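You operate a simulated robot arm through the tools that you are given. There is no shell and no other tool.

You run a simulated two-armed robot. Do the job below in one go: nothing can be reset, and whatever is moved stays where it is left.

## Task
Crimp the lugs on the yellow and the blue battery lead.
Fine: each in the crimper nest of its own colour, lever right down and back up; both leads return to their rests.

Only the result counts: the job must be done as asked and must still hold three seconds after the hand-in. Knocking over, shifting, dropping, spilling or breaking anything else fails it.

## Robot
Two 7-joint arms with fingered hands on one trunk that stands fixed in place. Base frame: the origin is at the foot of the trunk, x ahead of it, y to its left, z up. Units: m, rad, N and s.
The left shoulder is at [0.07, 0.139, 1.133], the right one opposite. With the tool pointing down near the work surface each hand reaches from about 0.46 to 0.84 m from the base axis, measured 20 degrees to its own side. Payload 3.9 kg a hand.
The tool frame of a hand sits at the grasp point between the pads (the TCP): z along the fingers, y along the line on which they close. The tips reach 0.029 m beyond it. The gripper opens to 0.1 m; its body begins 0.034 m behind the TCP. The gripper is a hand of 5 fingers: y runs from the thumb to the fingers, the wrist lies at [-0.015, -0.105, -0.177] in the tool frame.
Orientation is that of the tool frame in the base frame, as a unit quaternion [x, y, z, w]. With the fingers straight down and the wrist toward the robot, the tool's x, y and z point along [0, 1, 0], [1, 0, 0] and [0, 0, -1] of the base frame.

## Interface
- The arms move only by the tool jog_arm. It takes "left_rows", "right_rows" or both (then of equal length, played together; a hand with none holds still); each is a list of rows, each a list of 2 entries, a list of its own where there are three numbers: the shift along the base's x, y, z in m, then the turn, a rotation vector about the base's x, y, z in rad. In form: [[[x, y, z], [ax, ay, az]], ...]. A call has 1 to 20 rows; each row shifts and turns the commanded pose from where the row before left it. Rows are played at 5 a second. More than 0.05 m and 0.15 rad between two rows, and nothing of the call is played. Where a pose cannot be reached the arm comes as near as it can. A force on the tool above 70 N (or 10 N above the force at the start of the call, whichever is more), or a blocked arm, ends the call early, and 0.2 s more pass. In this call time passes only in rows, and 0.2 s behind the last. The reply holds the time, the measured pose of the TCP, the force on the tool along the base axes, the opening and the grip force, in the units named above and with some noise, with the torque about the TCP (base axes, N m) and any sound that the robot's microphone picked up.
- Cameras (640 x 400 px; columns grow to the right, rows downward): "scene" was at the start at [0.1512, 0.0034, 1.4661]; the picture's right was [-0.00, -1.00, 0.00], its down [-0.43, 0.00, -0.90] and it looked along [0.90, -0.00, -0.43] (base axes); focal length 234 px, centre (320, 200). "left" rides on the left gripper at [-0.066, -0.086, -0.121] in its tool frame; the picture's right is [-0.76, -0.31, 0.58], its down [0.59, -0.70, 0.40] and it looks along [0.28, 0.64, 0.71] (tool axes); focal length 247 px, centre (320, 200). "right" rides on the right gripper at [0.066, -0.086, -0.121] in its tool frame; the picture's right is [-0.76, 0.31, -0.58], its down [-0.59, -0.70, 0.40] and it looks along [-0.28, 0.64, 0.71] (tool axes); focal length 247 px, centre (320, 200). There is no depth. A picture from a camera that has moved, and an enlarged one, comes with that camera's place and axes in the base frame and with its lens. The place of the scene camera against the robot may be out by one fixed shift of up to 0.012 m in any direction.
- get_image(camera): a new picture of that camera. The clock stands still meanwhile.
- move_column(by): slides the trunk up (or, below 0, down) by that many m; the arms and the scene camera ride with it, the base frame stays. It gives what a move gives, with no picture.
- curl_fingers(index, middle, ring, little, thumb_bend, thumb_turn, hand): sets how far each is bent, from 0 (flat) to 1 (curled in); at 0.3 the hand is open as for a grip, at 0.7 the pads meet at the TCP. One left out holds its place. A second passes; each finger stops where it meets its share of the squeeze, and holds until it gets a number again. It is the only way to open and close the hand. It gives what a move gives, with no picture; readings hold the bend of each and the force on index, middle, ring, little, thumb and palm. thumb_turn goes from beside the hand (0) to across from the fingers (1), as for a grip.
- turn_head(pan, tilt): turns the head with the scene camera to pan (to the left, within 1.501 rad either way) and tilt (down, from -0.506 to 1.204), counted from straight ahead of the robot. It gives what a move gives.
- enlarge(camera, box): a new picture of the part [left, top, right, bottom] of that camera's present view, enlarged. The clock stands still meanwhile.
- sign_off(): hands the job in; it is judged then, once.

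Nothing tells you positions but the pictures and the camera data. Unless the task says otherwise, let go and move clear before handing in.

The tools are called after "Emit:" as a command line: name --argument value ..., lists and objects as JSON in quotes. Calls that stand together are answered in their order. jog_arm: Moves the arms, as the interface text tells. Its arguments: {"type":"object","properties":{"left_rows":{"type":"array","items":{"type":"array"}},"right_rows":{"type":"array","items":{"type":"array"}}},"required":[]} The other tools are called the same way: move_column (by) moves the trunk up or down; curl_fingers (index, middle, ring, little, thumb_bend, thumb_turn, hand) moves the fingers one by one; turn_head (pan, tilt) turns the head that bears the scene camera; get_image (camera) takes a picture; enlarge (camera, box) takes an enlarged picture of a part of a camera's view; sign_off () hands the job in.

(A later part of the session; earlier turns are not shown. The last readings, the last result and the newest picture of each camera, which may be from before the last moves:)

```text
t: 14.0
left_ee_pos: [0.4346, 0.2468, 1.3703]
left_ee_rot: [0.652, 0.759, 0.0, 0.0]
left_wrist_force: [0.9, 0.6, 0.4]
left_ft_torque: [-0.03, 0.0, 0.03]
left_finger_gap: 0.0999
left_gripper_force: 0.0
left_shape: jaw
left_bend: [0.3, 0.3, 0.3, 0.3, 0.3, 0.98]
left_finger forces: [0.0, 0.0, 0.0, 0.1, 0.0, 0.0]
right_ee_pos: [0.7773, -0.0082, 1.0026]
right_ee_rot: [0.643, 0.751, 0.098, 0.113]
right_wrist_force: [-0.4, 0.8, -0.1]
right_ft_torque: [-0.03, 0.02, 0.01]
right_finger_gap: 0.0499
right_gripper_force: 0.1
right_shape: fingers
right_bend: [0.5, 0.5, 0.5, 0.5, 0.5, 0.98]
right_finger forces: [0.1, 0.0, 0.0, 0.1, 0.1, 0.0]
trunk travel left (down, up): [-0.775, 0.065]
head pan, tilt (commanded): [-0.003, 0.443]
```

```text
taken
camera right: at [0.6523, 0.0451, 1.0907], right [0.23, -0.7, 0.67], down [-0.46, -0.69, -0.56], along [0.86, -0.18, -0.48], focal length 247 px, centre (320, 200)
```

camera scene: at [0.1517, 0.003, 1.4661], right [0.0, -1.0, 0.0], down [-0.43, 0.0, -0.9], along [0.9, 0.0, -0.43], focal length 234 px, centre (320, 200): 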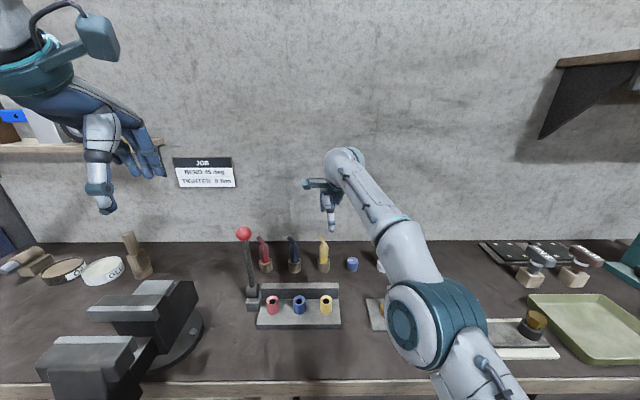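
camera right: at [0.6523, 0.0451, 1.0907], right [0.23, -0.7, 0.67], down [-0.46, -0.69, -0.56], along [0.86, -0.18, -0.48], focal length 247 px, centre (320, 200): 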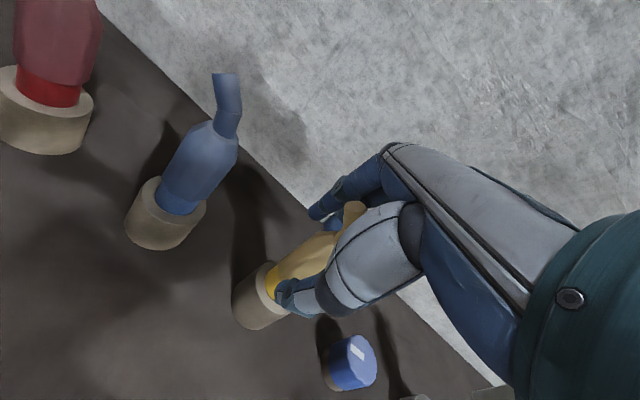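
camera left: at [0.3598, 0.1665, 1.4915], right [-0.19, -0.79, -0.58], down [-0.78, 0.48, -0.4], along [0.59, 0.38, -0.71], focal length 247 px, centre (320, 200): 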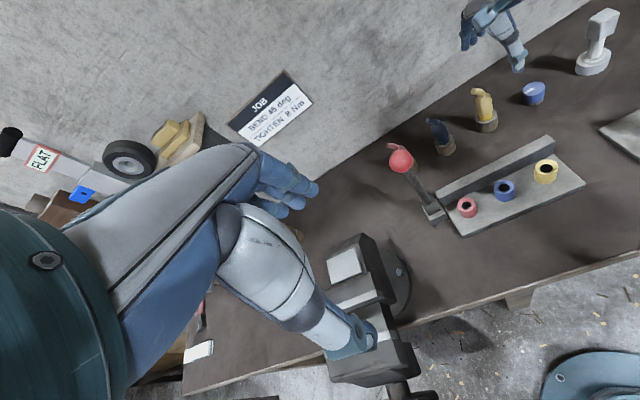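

Now the boot lies more under the index and middle fingers. Closing again.

Emit:
curl_fingers --hand "right" --index 0.7 --middle 0.7 --ring 0.7 --little 0.7 --thumb_bend 0.7

Emit:
get_image --camera "right"

Emit:
enlarge --camera "left" --box '[430, 40, 590, 140]'

```text
t: 15.0
left_ee_pos: [0.4334, 0.2463, 1.3701]
left_ee_rot: [0.652, 0.758, 0.0, 0.001]
left_wrist_force: [0.4, 0.0, 0.3]
left_ft_torque: [-0.01, 0.03, -0.01]
left_finger_gap: 0.0997
left_gripper_force: 0.0
left_shape: jaw
left_bend: [0.3, 0.3, 0.3, 0.3, 0.3, 0.98]
left_finger forces: [0.1, 0.0, 0.0, 0.0, 0.1, 0.0]
right_ee_pos: [0.7773, -0.0066, 1.0027]
right_ee_rot: [0.645, 0.75, 0.098, 0.113]
right_wrist_force: [-2.2, -0.7, -0.4]
right_ft_torque: [-0.01, 0.23, -0.02]
right_finger_gap: 0.0172
right_gripper_force: 5.5
right_shape: fingers
right_bend: [0.69, 0.67, 0.7, 0.7, 0.64, 0.96]
right_finger forces: [2.5, 2.9, 0.0, 0.0, 6.5, 0.0]
trunk travel left (down, up): [-0.775, 0.065]
head pan, tilt (commanded): [-0.003, 0.443]
```

```text
taken
camera right: at [0.6519, 0.0451, 1.0906], right [0.23, -0.7, 0.67], down [-0.46, -0.69, -0.56], along [0.86, -0.18, -0.48], focal length 247 px, centre (320, 200)
```

right: 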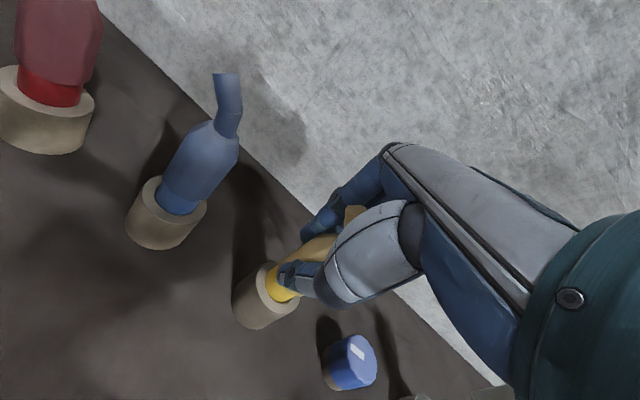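

```text
4.00 times, centred on (510, 90) of left
camera zoom: at [0.3589, 0.1668, 1.4917], right [-0.19, -0.79, -0.58], down [-0.78, 0.48, -0.4], along [0.59, 0.38, -0.71], focal length 988 px, centre (-440, 640)
```

zoom: 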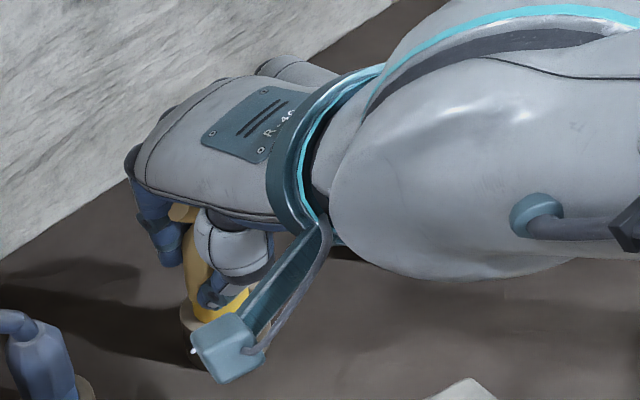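

Index and middle now share the grip (2.5 and 2.9 N) against the thumb. I'll squeeze somewhat more for a secure hold.

Emit:
curl_fingers --hand "right" --index 0.85 --middle 0.85 --thumb_bend 0.8

Emit:
get_image --camera "right"

```text
t: 16.0
left_ee_pos: [0.4368, 0.2458, 1.3702]
left_ee_rot: [0.653, 0.758, -0.001, 0.0]
left_wrist_force: [0.9, 0.4, 0.0]
left_ft_torque: [0.03, -0.01, -0.01]
left_finger_gap: 0.0997
left_gripper_force: 0.1
left_shape: jaw
left_bend: [0.3, 0.3, 0.3, 0.3, 0.3, 0.98]
left_finger forces: [0.0, 0.0, 0.0, 0.0, 0.1, 0.0]
right_ee_pos: [0.7784, -0.0077, 1.0017]
right_ee_rot: [0.644, 0.75, 0.097, 0.114]
right_wrist_force: [8.7, 0.6, 0.3]
right_ft_torque: [0.03, -0.1, 0.07]
right_finger_gap: 0.0002
right_gripper_force: 7.8
right_shape: fingers
right_bend: [0.82, 0.78, 0.7, 0.7, 0.74, 0.93]
right_finger forces: [0.0, 10.6, 0.1, 0.0, 4.1, 0.1]
trunk travel left (down, up): [-0.775, 0.065]
head pan, tilt (commanded): [-0.003, 0.443]
```

```text
taken
camera right: at [0.6537, 0.0453, 1.0901], right [0.23, -0.7, 0.67], down [-0.46, -0.69, -0.56], along [0.86, -0.18, -0.48], focal length 247 px, centre (320, 200)
```

right: 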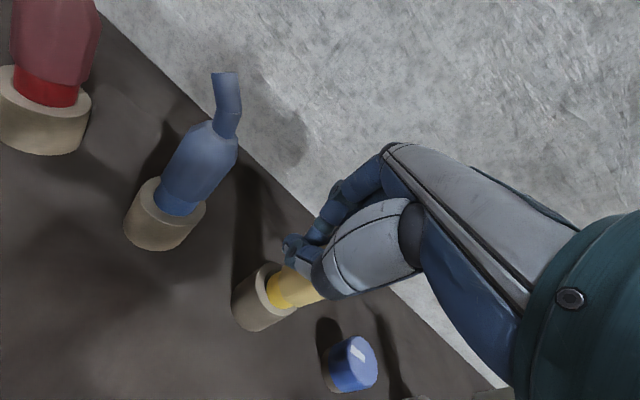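

The thumb and index slipped past the boot's left side, so the first, more right-hand position was the better one. I'll reopen and check the lead.

Emit:
curl_fingers --hand "right" --index 0.45 --middle 0.45 --ring 0.45 --little 0.45 --thumb_bend 0.45 --thumb_turn 0.98

Emit:
get_image --camera "right"

Emit:
enlarge --camera "left" --box '[430, 40, 590, 140]'

Emit:
enlarge --camera "scene" --box '[260, 200, 388, 280]'

```text
t: 17.0
left_ee_pos: [0.4347, 0.245, 1.3709]
left_ee_rot: [0.652, 0.758, 0.0, 0.001]
left_wrist_force: [0.5, 0.1, 0.4]
left_ft_torque: [-0.01, 0.0, 0.01]
left_finger_gap: 0.0999
left_gripper_force: 0.0
left_shape: jaw
left_bend: [0.3, 0.3, 0.3, 0.3, 0.3, 0.98]
left_finger forces: [0.1, 0.1, 0.0, 0.0, 0.0, 0.0]
right_ee_pos: [0.7775, -0.0076, 1.0022]
right_ee_rot: [0.645, 0.75, 0.097, 0.114]
right_wrist_force: [0.2, 0.4, -0.2]
right_ft_torque: [0.03, 0.01, 0.04]
right_finger_gap: 0.0623
right_gripper_force: 0.1
right_shape: fingers
right_bend: [0.45, 0.45, 0.45, 0.45, 0.45, 0.98]
right_finger forces: [0.0, 0.0, 0.1, 0.0, 0.0, 0.0]
trunk travel left (down, up): [-0.775, 0.065]
head pan, tilt (commanded): [-0.003, 0.443]
```

```text
taken
camera right: at [0.6524, 0.0449, 1.0905], right [0.23, -0.7, 0.67], down [-0.46, -0.69, -0.56], along [0.86, -0.18, -0.48], focal length 247 px, centre (320, 200)
```

right: 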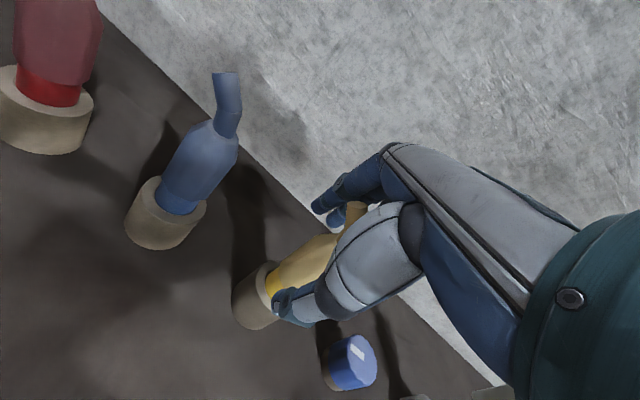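

```text
4.00 times, centred on (510, 90) of left
camera zoom: at [0.3594, 0.1667, 1.4916], right [-0.19, -0.79, -0.58], down [-0.78, 0.48, -0.4], along [0.59, 0.38, -0.71], focal length 988 px, centre (-440, 640)
```

zoom: 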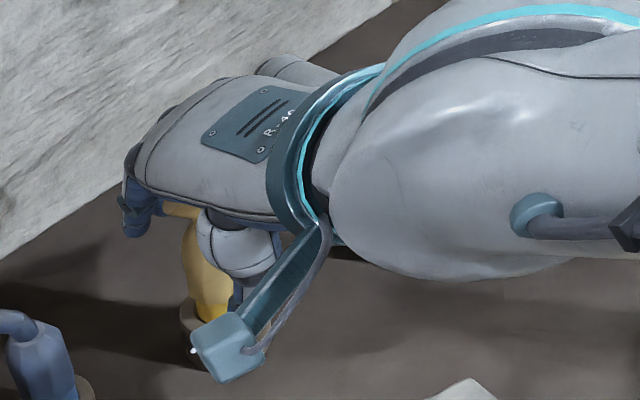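

```text
5.00 times, centred on (324, 240) of scene
camera zoom: at [0.1514, 0.0032, 1.4661], right [0.0, -1.0, 0.0], down [-0.43, 0.0, -0.9], along [0.9, 0.0, -0.43], focal length 1172 px, centre (300, 0)
```

zoom: 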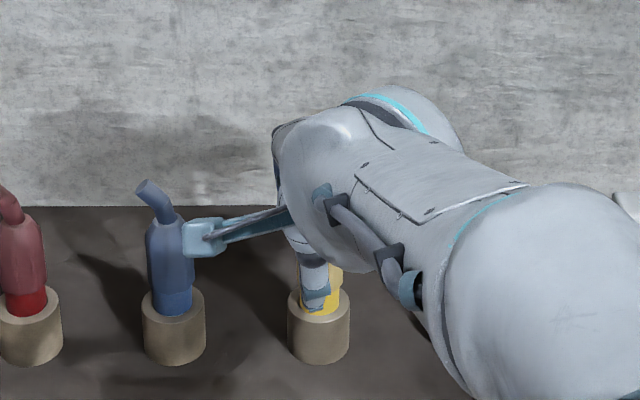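

The lead still stands upright in its rest. I'll shift back right by 8 mm so the thumb faces the boot centre, lower 2 mm and regrip moderately.

Emit:
jog_arm --right_rows '[[[0.0, -0.004, -0.001], [0, 0, 0]], [[0.0, -0.004, -0.001], [0, 0, 0]]]'

Emit:
curl_fingers --hand "right" --index 0.7 --middle 0.7 --ring 0.7 --little 0.7 --thumb_bend 0.7

Emit:
get_image --camera "right"

Emit:
enlarge --camera "scene" --box '[260, 200, 388, 280]'

```text
t: 17.6
left_ee_pos: [0.4339, 0.2461, 1.3698]
left_ee_rot: [0.652, 0.758, -0.001, -0.001]
left_wrist_force: [-0.7, -0.3, 0.2]
left_ft_torque: [0.02, 0.03, -0.01]
left_finger_gap: 0.0997
left_gripper_force: 0.1
left_shape: jaw
left_bend: [0.3, 0.3, 0.3, 0.3, 0.3, 0.98]
left_finger forces: [0.0, 0.0, 0.1, 0.1, 0.0, 0.0]
right_ee_pos: [0.7774, -0.0153, 1.0008]
right_ee_rot: [0.643, 0.751, 0.098, 0.114]
right_wrist_force: [0.2, 1.0, -0.1]
right_ft_torque: [0.01, -0.01, 0.0]
right_finger_gap: 0.0622
right_gripper_force: 0.1
right_shape: fingers
right_bend: [0.45, 0.45, 0.45, 0.45, 0.45, 0.97]
right_finger forces: [0.1, 0.0, 0.0, 0.0, 0.0, 0.0]
trunk travel left (down, up): [-0.775, 0.065]
head pan, tilt (commanded): [-0.003, 0.443]
```

```text
t: 18.6
left_ee_pos: [0.434, 0.2444, 1.3705]
left_ee_rot: [0.652, 0.758, 0.0, -0.001]
left_wrist_force: [-0.2, 0.0, 0.3]
left_ft_torque: [0.0, 0.02, 0.0]
left_finger_gap: 0.0996
left_gripper_force: 0.1
left_shape: jaw
left_bend: [0.3, 0.3, 0.3, 0.3, 0.3, 0.98]
left_finger forces: [0.1, 0.1, 0.0, 0.0, 0.0, 0.0]
right_ee_pos: [0.7763, -0.0153, 0.9988]
right_ee_rot: [0.644, 0.75, 0.097, 0.113]
right_wrist_force: [-3.5, -0.7, -0.1]
right_ft_torque: [-0.08, 0.34, 0.0]
right_finger_gap: 0.0259
right_gripper_force: 9.1
right_shape: fingers
right_bend: [0.64, 0.68, 0.7, 0.7, 0.61, 1.0]
right_finger forces: [6.3, 1.2, 0.0, 0.0, 10.7, 0.1]
trunk travel left (down, up): [-0.775, 0.065]
head pan, tilt (commanded): [-0.003, 0.443]
```

```text
taken
camera right: at [0.6514, 0.0367, 1.0882], right [0.23, -0.7, 0.67], down [-0.46, -0.69, -0.56], along [0.86, -0.18, -0.48], focal length 247 px, centre (320, 200)
```

right: 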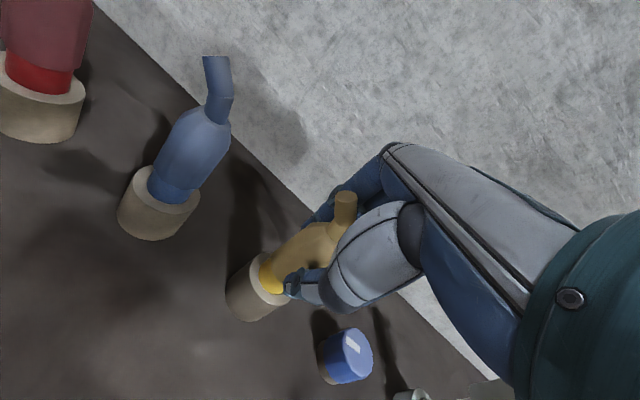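

```text
5.00 times, centred on (324, 240) of scene
camera zoom: at [0.1507, 0.0031, 1.4662], right [0.0, -1.0, 0.0], down [-0.43, 0.0, -0.9], along [0.9, 0.0, -0.43], focal length 1172 px, centre (300, 0)
```

zoom: 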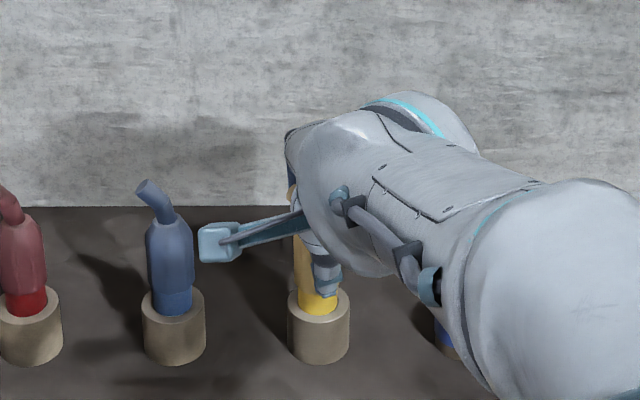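

Here the thumb bears about 5 mm right of the boot centre. The balanced tripod grip should be near y≈-0.0105, so I'll reopen slightly, shift 4.5 mm left and grip again with a moderate squeeze.

Emit:
curl_fingers --hand "right" --index 0.5 --middle 0.5 --ring 0.5 --little 0.5 --thumb_bend 0.5

Emit:
jog_arm --right_rows '[[[0.001, 0.0045, 0.0], [0, 0, 0]]]'

Emit:
curl_fingers --hand "right" --index 0.7 --middle 0.7 --ring 0.7 --little 0.7 --thumb_bend 0.7

Emit:
get_image --camera "right"

Emit:
enlarge --camera "scene" --box '[260, 200, 388, 280]'

```text
t: 19.6
left_ee_pos: [0.4343, 0.246, 1.3713]
left_ee_rot: [0.652, 0.758, 0.0, 0.001]
left_wrist_force: [0.3, -0.3, 1.2]
left_ft_torque: [0.05, -0.02, 0.02]
left_finger_gap: 0.0999
left_gripper_force: 0.1
left_shape: jaw
left_bend: [0.3, 0.3, 0.3, 0.3, 0.3, 0.98]
left_finger forces: [0.1, 0.0, 0.0, 0.0, 0.0, 0.0]
right_ee_pos: [0.7769, -0.0149, 0.9995]
right_ee_rot: [0.645, 0.749, 0.098, 0.114]
right_wrist_force: [0.2, -0.7, 0.7]
right_ft_torque: [0.0, 0.01, 0.0]
right_finger_gap: 0.0496
right_gripper_force: 0.0
right_shape: fingers
right_bend: [0.5, 0.5, 0.5, 0.5, 0.5, 0.98]
right_finger forces: [0.0, 0.1, 0.0, 0.1, 0.0, 0.0]
trunk travel left (down, up): [-0.775, 0.065]
head pan, tilt (commanded): [-0.003, 0.443]
```

```text
t: 20.0
left_ee_pos: [0.4344, 0.2458, 1.3695]
left_ee_rot: [0.652, 0.758, 0.0, 0.0]
left_wrist_force: [0.7, -0.1, -1.0]
left_ft_torque: [0.0, 0.01, 0.0]
left_finger_gap: 0.1001
left_gripper_force: 0.0
left_shape: jaw
left_bend: [0.3, 0.3, 0.3, 0.3, 0.3, 0.98]
left_finger forces: [0.1, 0.1, 0.0, 0.0, 0.1, 0.1]
right_ee_pos: [0.7782, -0.0108, 0.9985]
right_ee_rot: [0.644, 0.75, 0.098, 0.114]
right_wrist_force: [0.0, 0.3, 0.3]
right_ft_torque: [-0.02, 0.03, -0.02]
right_finger_gap: 0.0498
right_gripper_force: 0.0
right_shape: fingers
right_bend: [0.5, 0.5, 0.5, 0.5, 0.5, 0.98]
right_finger forces: [0.0, 0.0, 0.0, 0.1, 0.0, 0.0]
trunk travel left (down, up): [-0.775, 0.065]
head pan, tilt (commanded): [-0.003, 0.443]
```

```text
t: 21.0
left_ee_pos: [0.4342, 0.2461, 1.371]
left_ee_rot: [0.652, 0.758, 0.0, 0.0]
left_wrist_force: [0.3, 0.3, 0.6]
left_ft_torque: [0.02, 0.01, -0.01]
left_finger_gap: 0.0998
left_gripper_force: 0.0
left_shape: jaw
left_bend: [0.3, 0.3, 0.3, 0.3, 0.3, 0.98]
left_finger forces: [0.0, 0.0, 0.1, 0.0, 0.0, 0.1]
right_ee_pos: [0.7761, -0.0117, 0.9992]
right_ee_rot: [0.644, 0.75, 0.098, 0.114]
right_wrist_force: [-4.1, -0.6, -0.6]
right_ft_torque: [-0.05, 0.3, -0.02]
right_finger_gap: 0.023
right_gripper_force: 8.6
right_shape: fingers
right_bend: [0.67, 0.67, 0.7, 0.7, 0.61, 1.0]
right_finger forces: [4.1, 2.9, 0.0, 0.0, 10.6, 0.0]
trunk travel left (down, up): [-0.775, 0.065]
head pan, tilt (commanded): [-0.003, 0.443]
```

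```text
taken
camera right: at [0.6518, 0.0413, 1.0877], right [0.23, -0.7, 0.67], down [-0.46, -0.69, -0.56], along [0.86, -0.18, -0.48], focal length 247 px, centre (320, 200)
```

right: 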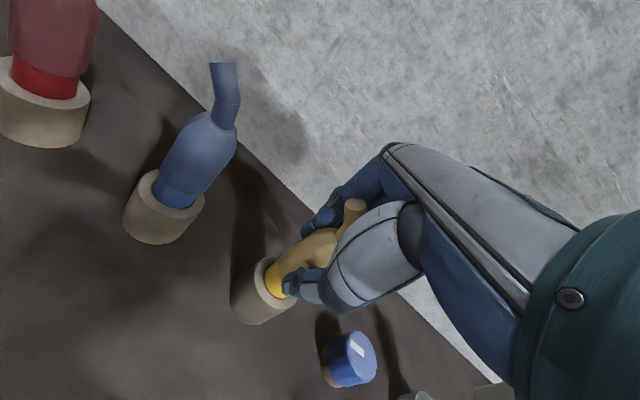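

```text
5.00 times, centred on (324, 240) of scene
camera zoom: at [0.1506, 0.0032, 1.4662], right [0.0, -1.0, 0.0], down [-0.43, 0.0, -0.9], along [0.9, 0.0, -0.43], focal length 1172 px, centre (300, 0)
```

zoom: 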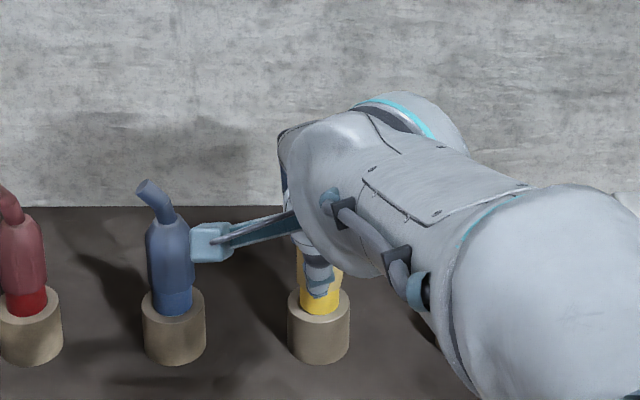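

A balanced tripod grip: index 4.1, middle 2.9, thumb 10.6 N, with the thumb centred on the boot. I'll firm up the two fingers slightly to balance the thumb.

Emit:
curl_fingers --hand "right" --index 0.72 --middle 0.73

Emit:
get_image --camera "right"

```text
t: 22.0
left_ee_pos: [0.434, 0.2456, 1.3701]
left_ee_rot: [0.652, 0.758, -0.001, 0.0]
left_wrist_force: [-0.5, -0.7, 1.0]
left_ft_torque: [-0.02, 0.01, 0.02]
left_finger_gap: 0.0995
left_gripper_force: 0.1
left_shape: jaw
left_bend: [0.3, 0.3, 0.3, 0.3, 0.3, 0.98]
left_finger forces: [0.0, 0.0, 0.0, 0.0, 0.0, 0.0]
right_ee_pos: [0.7782, -0.0104, 0.9999]
right_ee_rot: [0.645, 0.749, 0.098, 0.114]
right_wrist_force: [-2.9, 0.1, -0.2]
right_ft_torque: [-0.01, 0.31, 0.0]
right_finger_gap: 0.0222
right_gripper_force: 10.0
right_shape: fingers
right_bend: [0.71, 0.66, 0.7, 0.7, 0.61, 0.99]
right_finger forces: [4.0, 5.2, 0.0, 0.1, 11.8, 0.0]
trunk travel left (down, up): [-0.775, 0.065]
head pan, tilt (commanded): [-0.003, 0.443]
```

```text
taken
camera right: at [0.652, 0.0414, 1.0878], right [0.23, -0.7, 0.67], down [-0.46, -0.69, -0.56], along [0.86, -0.18, -0.48], focal length 247 px, centre (320, 200)
```

right: 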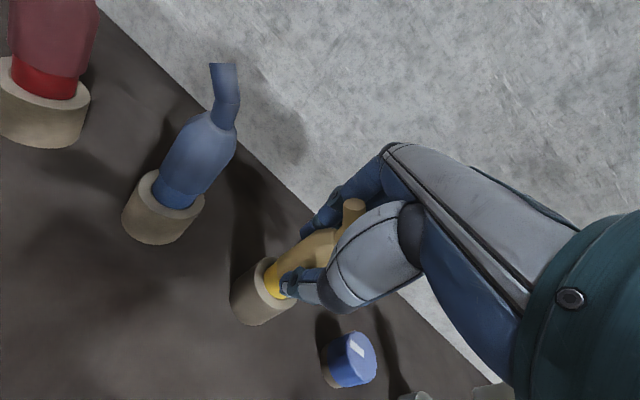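

Grip is firm (index 4.0, middle 5.2, thumb 11.8 N). I'll lift slowly straight up.

Emit:
jog_arm --right_rows '[[[0, 0, 0.008], [0, 0, 0]], [[0, 0, 0.008], [0, 0, 0]], [[0, 0, 0.009], [0, 0, 0]]]'

Emit:
get_image --camera "right"

Emit:
enlarge --camera "left" --box '[430, 40, 590, 140]'

Emit:
enlarge --camera "scene" --box '[260, 200, 388, 280]'

```text
t: 22.8
left_ee_pos: [0.4337, 0.246, 1.3711]
left_ee_rot: [0.652, 0.758, 0.0, 0.0]
left_wrist_force: [0.5, -0.2, -0.1]
left_ft_torque: [0.02, 0.03, 0.01]
left_finger_gap: 0.0995
left_gripper_force: 0.1
left_shape: jaw
left_bend: [0.3, 0.3, 0.3, 0.3, 0.3, 0.98]
left_finger forces: [0.1, 0.0, 0.0, 0.1, 0.0, 0.0]
right_ee_pos: [0.778, -0.0105, 1.0263]
right_ee_rot: [0.644, 0.75, 0.1, 0.113]
right_wrist_force: [-1.4, 0.5, 0.9]
right_ft_torque: [-0.01, 0.16, -0.01]
right_finger_gap: 0.0218
right_gripper_force: 9.3
right_shape: fingers
right_bend: [0.71, 0.66, 0.7, 0.7, 0.61, 0.99]
right_finger forces: [3.6, 5.5, 0.0, 0.1, 10.3, 0.1]
trunk travel left (down, up): [-0.775, 0.065]
head pan, tilt (commanded): [-0.003, 0.443]
```

```text
taken
camera right: at [0.6524, 0.0419, 1.1144], right [0.23, -0.7, 0.67], down [-0.46, -0.69, -0.56], along [0.86, -0.18, -0.48], focal length 247 px, centre (320, 200)
```

right: 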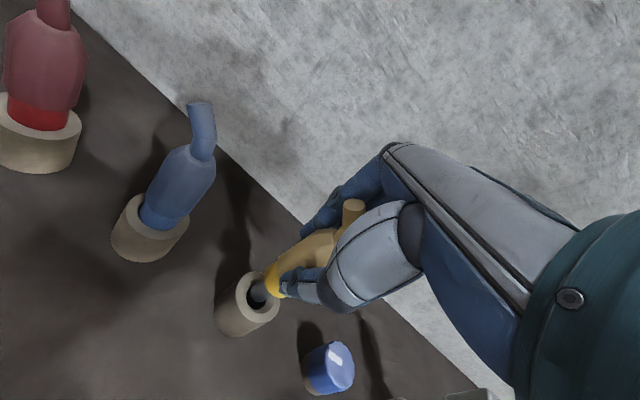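

```text
4.00 times, centred on (510, 90) of left
camera zoom: at [0.3584, 0.1669, 1.4919], right [-0.19, -0.79, -0.58], down [-0.78, 0.48, -0.4], along [0.59, 0.38, -0.71], focal length 988 px, centre (-440, 640)
```

zoom: 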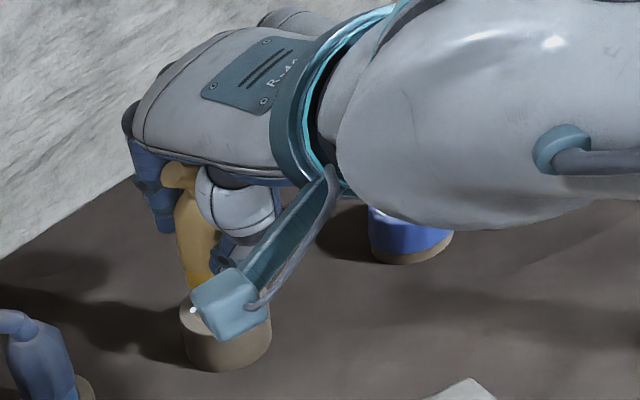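

```text
5.00 times, centred on (324, 240) of scene
camera zoom: at [0.1504, 0.0034, 1.4663], right [0.0, -1.0, 0.0], down [-0.43, 0.0, -0.9], along [0.9, 0.0, -0.43], focal length 1172 px, centre (300, 0)
```

zoom: 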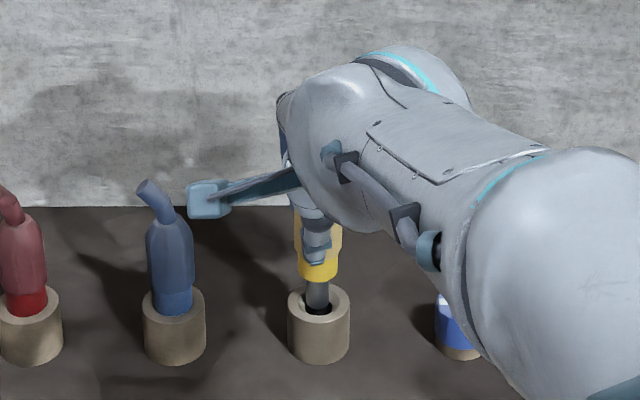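

The lead is out, with a metal lug post below the boot, held upright. I'll lift it clear and carry it toward the crimper, stopping short to look.

Emit:
jog_arm --right_rows '[[[0, 0, 0.015], [0, 0, 0]], [[0, 0, 0.015], [0, 0, 0]], [[-0.01, 0, 0.015], [0, 0, 0]], [[-0.02, 0, 0.015], [0, 0, 0]], [[-0.02, 0, 0.005], [0, 0, 0]], [[-0.02, 0, 0], [0, 0, 0]], [[-0.02, 0, 0], [0, 0, 0]]]'

Emit:
get_image --camera "right"

Emit:
get_image --camera "scene"

Emit:
enlarge --camera "left" --box '[430, 60, 630, 185]'

```text
t: 24.4
left_ee_pos: [0.4336, 0.2462, 1.3718]
left_ee_rot: [0.652, 0.758, 0.001, 0.0]
left_wrist_force: [0.8, -0.1, 0.4]
left_ft_torque: [-0.03, -0.04, 0.01]
left_finger_gap: 0.0998
left_gripper_force: 0.1
left_shape: jaw
left_bend: [0.3, 0.3, 0.3, 0.3, 0.3, 0.98]
left_finger forces: [0.0, 0.1, 0.0, 0.0, 0.0, 0.0]
right_ee_pos: [0.6912, -0.0258, 1.0946]
right_ee_rot: [0.656, 0.74, 0.104, 0.106]
right_wrist_force: [0.0, 0.1, 0.1]
right_ft_torque: [0.02, 0.0, -0.02]
right_finger_gap: 0.021
right_gripper_force: 9.4
right_shape: fingers
right_bend: [0.71, 0.66, 0.7, 0.7, 0.61, 0.99]
right_finger forces: [3.4, 5.8, 0.0, 0.0, 8.4, 0.1]
trunk travel left (down, up): [-0.775, 0.065]
head pan, tilt (commanded): [-0.003, 0.443]
```

```text
taken
camera right: at [0.5673, 0.0269, 1.1839], right [0.21, -0.73, 0.66], down [-0.48, -0.66, -0.58], along [0.85, -0.19, -0.49], focal length 247 px, centre (320, 200)
```

right: 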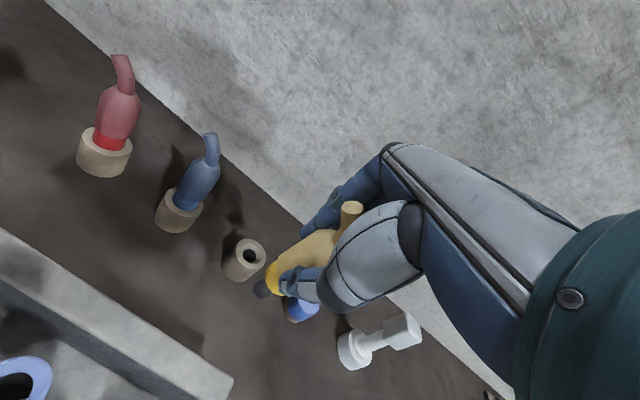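

```text
taken
camera scene: at [0.1496, 0.0038, 1.4663], right [0.0, -1.0, 0.0], down [-0.43, 0.0, -0.9], along [0.9, 0.0, -0.43], focal length 234 px, centre (320, 200)
```

scene: 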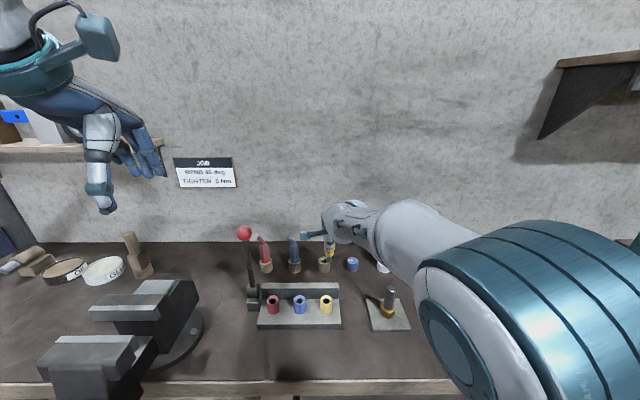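

```text
3.20 times, centred on (530, 122) of left
camera zoom: at [0.3576, 0.1673, 1.492], right [-0.19, -0.79, -0.58], down [-0.78, 0.48, -0.4], along [0.59, 0.38, -0.71], focal length 790 px, centre (-352, 448)
```

zoom: 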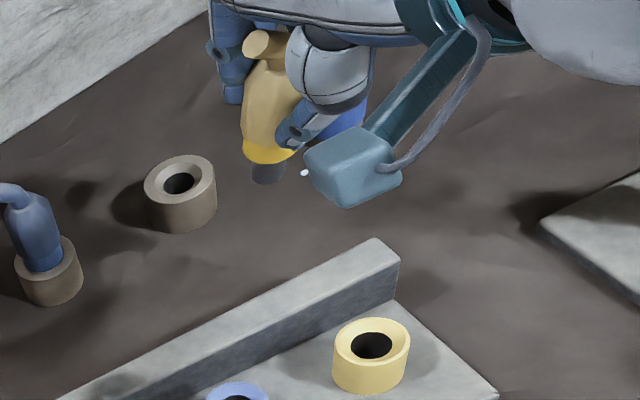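

The lead is held well, post visible below it. The pose drifted a little sideways in the fast move, so I'll let it settle with a small move and read again.

Emit:
jog_arm --right_rows '[[[0, 0, 0.001], [0, 0, 0]], [[0, 0, -0.001], [0, 0, 0]]]'

Emit:
get_image --camera "right"

```text
t: 25.0
left_ee_pos: [0.4345, 0.2448, 1.3719]
left_ee_rot: [0.652, 0.758, 0.001, 0.0]
left_wrist_force: [-0.2, -0.7, -0.9]
left_ft_torque: [-0.03, 0.0, -0.02]
left_finger_gap: 0.0997
left_gripper_force: 0.0
left_shape: jaw
left_bend: [0.3, 0.3, 0.3, 0.3, 0.3, 0.98]
left_finger forces: [0.0, 0.1, 0.0, 0.0, 0.1, 0.0]
right_ee_pos: [0.6922, -0.0229, 1.0983]
right_ee_rot: [0.654, 0.741, 0.107, 0.106]
right_wrist_force: [0.0, -0.6, -0.2]
right_ft_torque: [0.03, 0.02, -0.01]
right_finger_gap: 0.021
right_gripper_force: 8.7
right_shape: fingers
right_bend: [0.71, 0.66, 0.7, 0.7, 0.61, 0.99]
right_finger forces: [3.3, 5.7, 0.0, 0.0, 8.5, 0.0]
trunk travel left (down, up): [-0.775, 0.065]
head pan, tilt (commanded): [-0.003, 0.443]
```

```text
taken
camera right: at [0.5679, 0.0294, 1.1875], right [0.21, -0.73, 0.65], down [-0.47, -0.66, -0.58], along [0.86, -0.19, -0.48], focal length 247 px, centre (320, 200)
```

right: 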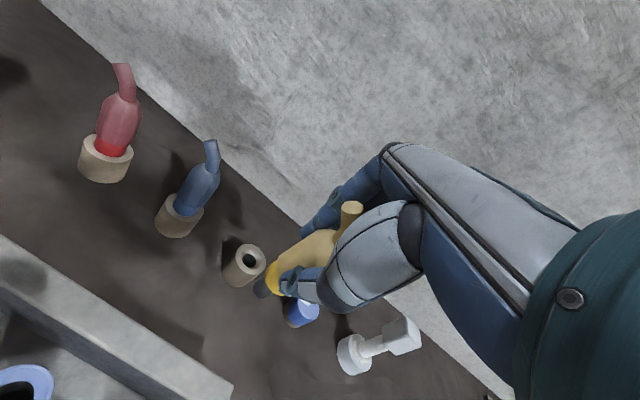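

It is still settling, so I'll wait a second with tiny moves and read again.

Emit:
jog_arm --right_rows '[[[0, 0, 0.0], [0, 0, 0]], [[0, 0, 0], [0, 0, 0]], [[0, 0, 0], [0, 0, 0]], [[0, 0, 0], [0, 0, 0]], [[0, 0, 0], [0, 0, 0]]]'

```text
t: 26.2
left_ee_pos: [0.4348, 0.2464, 1.3693]
left_ee_rot: [0.652, 0.758, -0.001, 0.0]
left_wrist_force: [0.9, -0.2, -1.5]
left_ft_torque: [0.03, -0.03, -0.01]
left_finger_gap: 0.0999
left_gripper_force: 0.0
left_shape: jaw
left_bend: [0.3, 0.3, 0.3, 0.3, 0.3, 0.98]
left_finger forces: [0.0, 0.0, 0.1, 0.0, 0.0, 0.0]
right_ee_pos: [0.6923, -0.021, 1.0984]
right_ee_rot: [0.652, 0.743, 0.109, 0.105]
right_wrist_force: [-0.5, -0.3, -0.7]
right_ft_torque: [0.02, 0.02, 0.01]
right_finger_gap: 0.0213
right_gripper_force: 8.9
right_shape: fingers
right_bend: [0.71, 0.66, 0.7, 0.7, 0.61, 0.99]
right_finger forces: [3.4, 5.7, 0.1, 0.0, 8.2, 0.0]
trunk travel left (down, up): [-0.775, 0.065]
head pan, tilt (commanded): [-0.003, 0.443]
```

The hand has settled at (0.692, -0.021, 1.098) with a small roll of about 2°. I'll move slowly over the yellow nest and correct the roll on the way.

Emit:
jog_arm --right_rows '[[[-0.012, 0.001, 0], [-0.004, 0, 0.002]], [[-0.012, 0.001, 0], [-0.004, 0, 0.002]], [[-0.012, 0.001, 0], [-0.004, 0, 0.002]], [[-0.012, 0.001, 0], [-0.004, 0, 0.002]], [[-0.012, 0.001, 0], [-0.004, 0, 0.002]], [[-0.012, 0.001, 0], [-0.004, 0, 0.002]], [[-0.01, 0.001, 0], [-0.004, 0, 0.002]]]'

Emit:
get_image --camera "right"

Emit:
enlarge --camera "left" --box '[430, 60, 630, 185]'

Emit:
enlarge --camera "scene" --box '[240, 200, 400, 300]'

```text
t: 27.8
left_ee_pos: [0.4332, 0.2457, 1.3703]
left_ee_rot: [0.652, 0.758, 0.0, 0.0]
left_wrist_force: [-0.5, 0.1, 0.2]
left_ft_torque: [-0.02, -0.01, -0.02]
left_finger_gap: 0.0999
left_gripper_force: 0.1
left_shape: jaw
left_bend: [0.3, 0.3, 0.3, 0.3, 0.3, 0.98]
left_finger forces: [0.0, 0.0, 0.0, 0.1, 0.0, 0.1]
right_ee_pos: [0.6097, -0.0129, 1.0952]
right_ee_rot: [0.647, 0.748, 0.099, 0.11]
right_wrist_force: [0.1, -0.1, -1.4]
right_ft_torque: [0.01, 0.03, 0.04]
right_finger_gap: 0.021
right_gripper_force: 8.7
right_shape: fingers
right_bend: [0.71, 0.66, 0.7, 0.7, 0.62, 0.99]
right_finger forces: [3.3, 5.7, 0.0, 0.0, 8.4, 0.0]
trunk travel left (down, up): [-0.775, 0.065]
head pan, tilt (commanded): [-0.003, 0.443]
```

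```text
taken
camera right: at [0.4855, 0.039, 1.1841], right [0.23, -0.71, 0.67], down [-0.47, -0.68, -0.56], along [0.85, -0.18, -0.48], focal length 247 px, centre (320, 200)
```

right: 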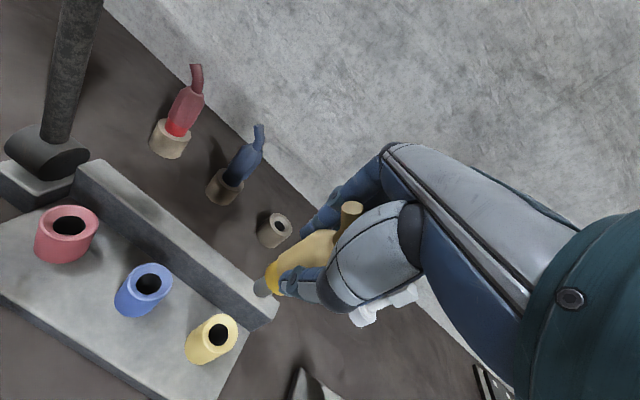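

```text
3.20 times, centred on (530, 122) of left
camera zoom: at [0.3587, 0.167, 1.4917], right [-0.19, -0.79, -0.58], down [-0.78, 0.48, -0.4], along [0.59, 0.38, -0.71], focal length 790 px, centre (-352, 448)
```

zoom: 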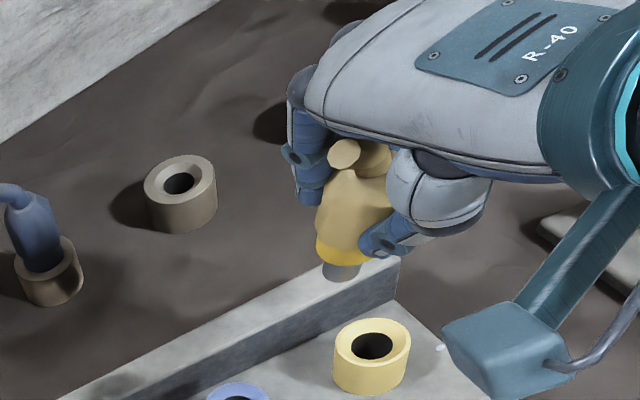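

```text
4.00 times, centred on (320, 250) of scene
camera zoom: at [0.1507, 0.0035, 1.4662], right [0.0, -1.0, 0.0], down [-0.43, 0.0, -0.9], along [0.9, 0.0, -0.43], focal length 937 px, centre (320, 0)
```

zoom: 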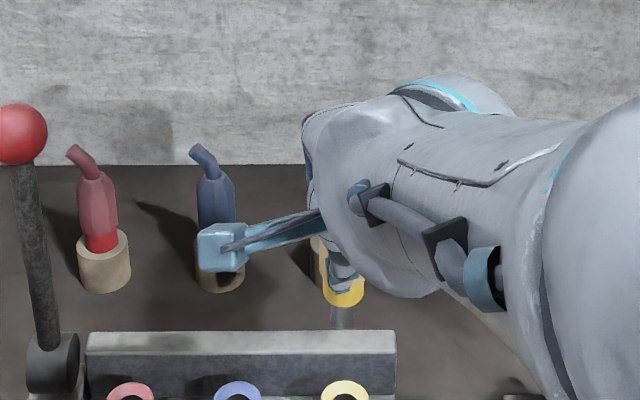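

I'm nearly over the nest, with the post still a bit beyond it. I'll enlarge both hand views to measure the post tip against the nest opening.

Emit:
enlarge --camera "right" --box '[170, 230, 330, 370]'

Emit:
enlarge --camera "left" --box '[500, 90, 600, 190]'

Emit:
enlarge --camera "scene" --box '[280, 250, 380, 330]'

```text
2.86 times, centred on (250, 300) of right
camera zoom: at [0.4855, 0.039, 1.1841], right [0.23, -0.71, 0.67], down [-0.47, -0.68, -0.56], along [0.85, -0.18, -0.48], focal length 706 px, centre (520, -86)
```

zoom: 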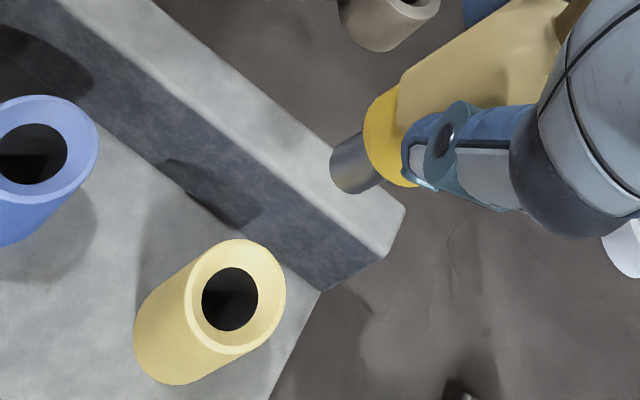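

```text
4.00 times, centred on (550, 140) of left
camera zoom: at [0.3587, 0.167, 1.4917], right [-0.19, -0.79, -0.58], down [-0.78, 0.48, -0.4], along [0.59, 0.38, -0.71], focal length 988 px, centre (-600, 440)
```

zoom: 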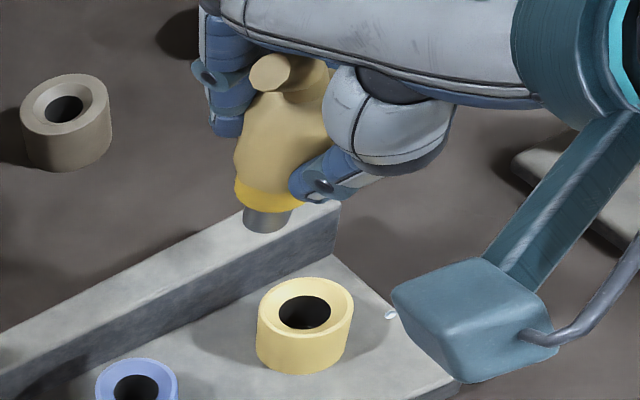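

```text
5.00 times, centred on (330, 290) of scene
camera zoom: at [0.1507, 0.0035, 1.4662], right [0.0, -1.0, 0.0], down [-0.43, 0.0, -0.9], along [0.9, 0.0, -0.43], focal length 1172 px, centre (270, -250)
```

zoom: 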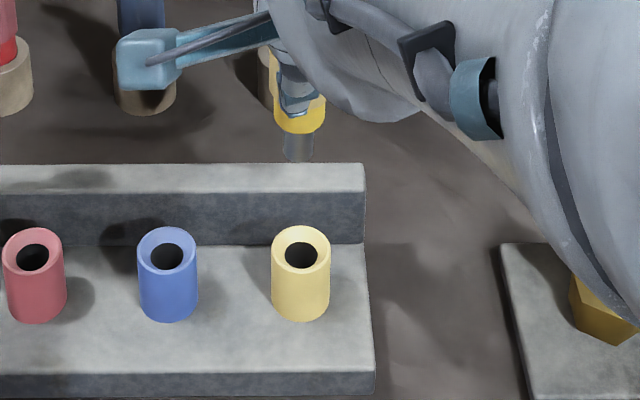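

Triangulated, the post tip is at about (0.607, -0.012, 1.019) and the nest opening at about (0.592, -0.017, 0.958). I'll shift back 13 mm and right 5 mm, then lower to just above the nest.

Emit:
jog_arm --right_rows '[[[-0.007, -0.002, 0], [0, 0, 0]], [[-0.006, -0.003, 0], [0, 0, 0]], [[0, 0, -0.014], [0, 0, 0]], [[0, 0, -0.013], [0, 0, 0]], [[0, 0, -0.013], [0, 0, 0]], [[0, 0, 0], [0, 0, 0]]]'

Emit:
enlarge --camera "right" --box '[170, 230, 330, 370]'

Emit:
enlarge --camera "left" --box '[500, 90, 600, 190]'

Emit:
enlarge --camera "scene" --box '[280, 250, 380, 330]'

```text
t: 29.2
left_ee_pos: [0.4341, 0.2454, 1.3708]
left_ee_rot: [0.652, 0.758, 0.0, 0.001]
left_wrist_force: [0.1, 0.0, 0.4]
left_ft_torque: [-0.01, -0.01, 0.01]
left_finger_gap: 0.0999
left_gripper_force: 0.1
left_shape: jaw
left_bend: [0.3, 0.3, 0.3, 0.3, 0.3, 0.98]
left_finger forces: [0.0, 0.0, 0.1, 0.0, 0.0, 0.1]
right_ee_pos: [0.5922, -0.0139, 1.0636]
right_ee_rot: [0.641, 0.754, 0.083, 0.114]
right_wrist_force: [0.1, 0.1, -0.1]
right_ft_torque: [-0.01, 0.02, 0.0]
right_finger_gap: 0.0211
right_gripper_force: 8.3
right_shape: fingers
right_bend: [0.71, 0.66, 0.7, 0.7, 0.62, 0.99]
right_finger forces: [3.4, 5.9, 0.0, 0.0, 8.5, 0.0]
right hand out of reach, approached as far as the arm can: row 4, 5
trunk travel left (down, up): [-0.775, 0.065]
head pan, tilt (commanded): [-0.003, 0.443]
```

```text
2.86 times, centred on (250, 300) of right
camera zoom: at [0.4684, 0.0411, 1.1526], right [0.25, -0.68, 0.69], down [-0.47, -0.7, -0.53], along [0.85, -0.19, -0.49], focal length 706 px, centre (520, -86)
```

zoom: 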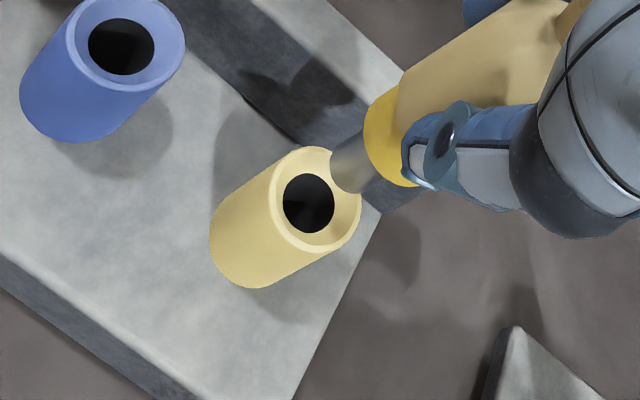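

```text
4.00 times, centred on (550, 140) of left
camera zoom: at [0.3595, 0.167, 1.4915], right [-0.19, -0.79, -0.58], down [-0.78, 0.48, -0.4], along [0.59, 0.38, -0.71], focal length 988 px, centre (-600, 440)
```

zoom: 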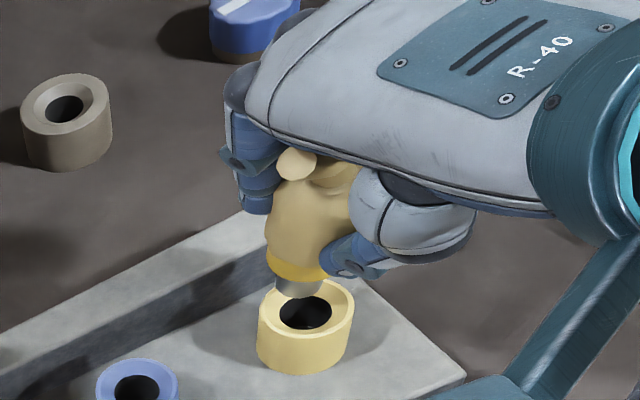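

```text
5.00 times, centred on (330, 290) of scene
camera zoom: at [0.1515, 0.0035, 1.4661], right [0.0, -1.0, 0.0], down [-0.43, 0.0, -0.9], along [0.9, 0.0, -0.43], focal length 1172 px, centre (270, -250)
```

zoom: 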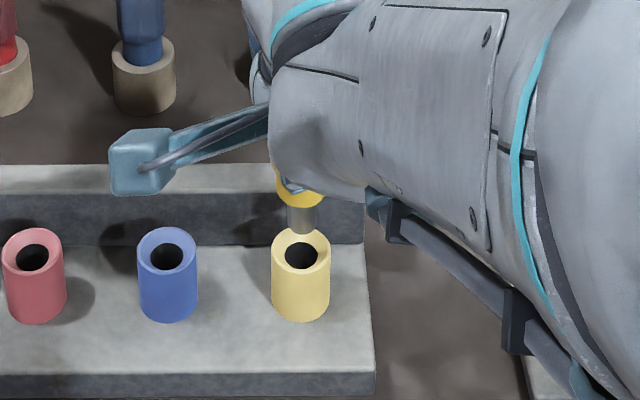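

The arm can't go lower in this posture, but the post tip is already close above the nest. Since the arms ride on the trunk, I'll raise the hand to a comfortable posture and lower it with the column instead.

Emit:
jog_arm --right_rows '[[[0, 0, 0.015], [0, 0, 0]], [[0, 0, 0.015], [0, 0, 0]], [[0, 0, 0.01], [0, 0, 0]], [[0, 0, 0.0], [0, 0, 0]]]'

```text
t: 30.2
left_ee_pos: [0.4351, 0.2454, 1.3693]
left_ee_rot: [0.653, 0.758, -0.001, 0.0]
left_wrist_force: [0.4, -0.4, 0.2]
left_ft_torque: [-0.01, 0.0, -0.02]
left_finger_gap: 0.0997
left_gripper_force: 0.0
left_shape: jaw
left_bend: [0.3, 0.3, 0.3, 0.3, 0.3, 0.98]
left_finger forces: [0.0, 0.0, 0.0, 0.1, 0.1, 0.0]
right_ee_pos: [0.595, -0.0103, 1.0941]
right_ee_rot: [0.637, 0.756, 0.087, 0.122]
right_wrist_force: [-0.4, 0.4, 0.2]
right_ft_torque: [0.0, -0.02, -0.01]
right_finger_gap: 0.0213
right_gripper_force: 8.7
right_shape: fingers
right_bend: [0.71, 0.66, 0.7, 0.7, 0.62, 0.99]
right_finger forces: [3.4, 5.6, 0.1, 0.0, 8.3, 0.0]
trunk travel left (down, up): [-0.775, 0.065]
head pan, tilt (commanded): [-0.003, 0.443]
```

The commanded pose persists, so my earlier roll "correction" should be undone. I'll restore the grasp orientation, shift 8 mm right toward the nest axis, then lower the column by 0.035 m and check.

Emit:
jog_arm --right_rows '[[[0, -0.004, 0], [0.014, 0, -0.007]], [[0, -0.004, 0], [0.014, 0, -0.007]], [[0, 0, 0], [0, 0, 0]]]'

Emit:
move_column --by -0.035

Emit:
get_image --camera "right"

Emit:
enlarge --camera "right" --box '[170, 200, 330, 340]'

Emit:
enlarge --camera "left" --box '[500, 90, 600, 190]'

Emit:
enlarge --camera "scene" --box '[270, 230, 370, 310]'

```text
t: 31.0
left_ee_pos: [0.4348, 0.2451, 1.3695]
left_ee_rot: [0.652, 0.758, 0.001, 0.001]
left_wrist_force: [0.1, 0.1, -0.8]
left_ft_torque: [-0.01, -0.02, 0.04]
left_finger_gap: 0.0998
left_gripper_force: 0.0
left_shape: jaw
left_bend: [0.3, 0.3, 0.3, 0.3, 0.3, 0.98]
left_finger forces: [0.0, 0.0, 0.1, 0.0, 0.0, 0.0]
right_ee_pos: [0.5936, -0.018, 1.0951]
right_ee_rot: [0.644, 0.75, 0.098, 0.113]
right_wrist_force: [-1.3, 0.5, -0.8]
right_ft_torque: [0.02, 0.0, -0.01]
right_finger_gap: 0.021
right_gripper_force: 8.4
right_shape: fingers
right_bend: [0.71, 0.66, 0.7, 0.7, 0.62, 0.99]
right_finger forces: [3.4, 5.7, 0.1, 0.0, 8.3, 0.1]
trunk travel left (down, up): [-0.775, 0.065]
head pan, tilt (commanded): [-0.003, 0.443]
```

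```text
t: 31.8
left_ee_pos: [0.4348, 0.2446, 1.3352]
left_ee_rot: [0.652, 0.758, 0.0, 0.0]
left_wrist_force: [0.2, -0.1, -0.3]
left_ft_torque: [0.02, 0.01, -0.01]
left_finger_gap: 0.1001
left_gripper_force: 0.0
left_shape: jaw
left_bend: [0.3, 0.3, 0.3, 0.3, 0.3, 0.98]
left_finger forces: [0.1, 0.1, 0.0, 0.1, 0.1, 0.0]
right_ee_pos: [0.5939, -0.0174, 1.0595]
right_ee_rot: [0.644, 0.75, 0.098, 0.114]
right_wrist_force: [0.2, -0.4, -0.4]
right_ft_torque: [0.0, -0.03, 0.04]
right_finger_gap: 0.0214
right_gripper_force: 8.5
right_shape: fingers
right_bend: [0.71, 0.66, 0.7, 0.7, 0.62, 0.99]
right_finger forces: [3.4, 5.7, 0.1, 0.0, 8.3, 0.1]
trunk travel left (down, up): [-0.74, 0.1]
head pan, tilt (commanded): [-0.003, 0.443]
```

```text
taken
camera right: at [0.4686, 0.0346, 1.148], right [0.23, -0.7, 0.67], down [-0.46, -0.69, -0.56], along [0.86, -0.18, -0.48], focal length 247 px, centre (320, 200)
```

right: 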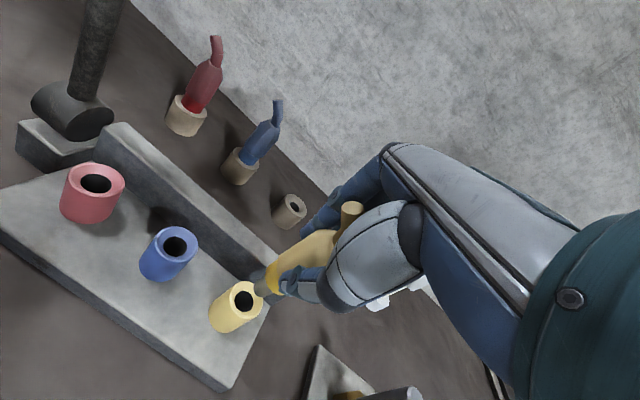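

```text
2.86 times, centred on (250, 270) of right
camera zoom: at [0.4686, 0.0346, 1.148], right [0.23, -0.7, 0.67], down [-0.46, -0.69, -0.56], along [0.86, -0.18, -0.48], focal length 706 px, centre (520, 0)
```

zoom: 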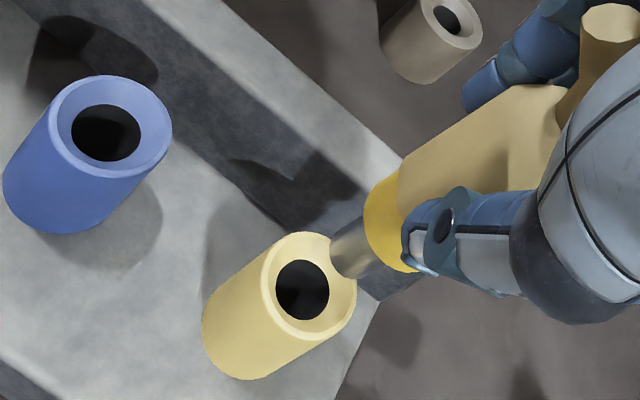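

```text
4.00 times, centred on (550, 140) of left
camera zoom: at [0.3589, 0.1667, 1.4567], right [-0.19, -0.79, -0.58], down [-0.78, 0.48, -0.4], along [0.59, 0.38, -0.71], focal length 988 px, centre (-600, 440)
```

zoom: 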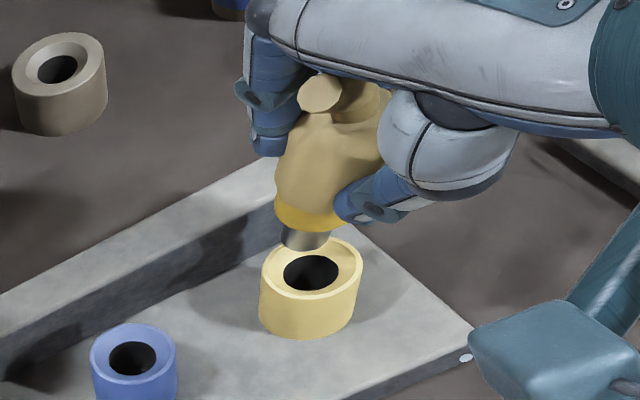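

```text
5.00 times, centred on (320, 270) of scene
camera zoom: at [0.1509, 0.0032, 1.4311], right [0.0, -1.0, 0.0], down [-0.43, 0.0, -0.9], along [0.9, 0.0, -0.43], focal length 1172 px, centre (320, -150)
```

zoom: 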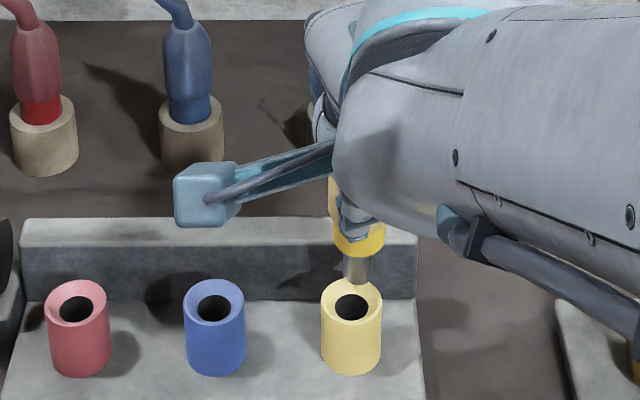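

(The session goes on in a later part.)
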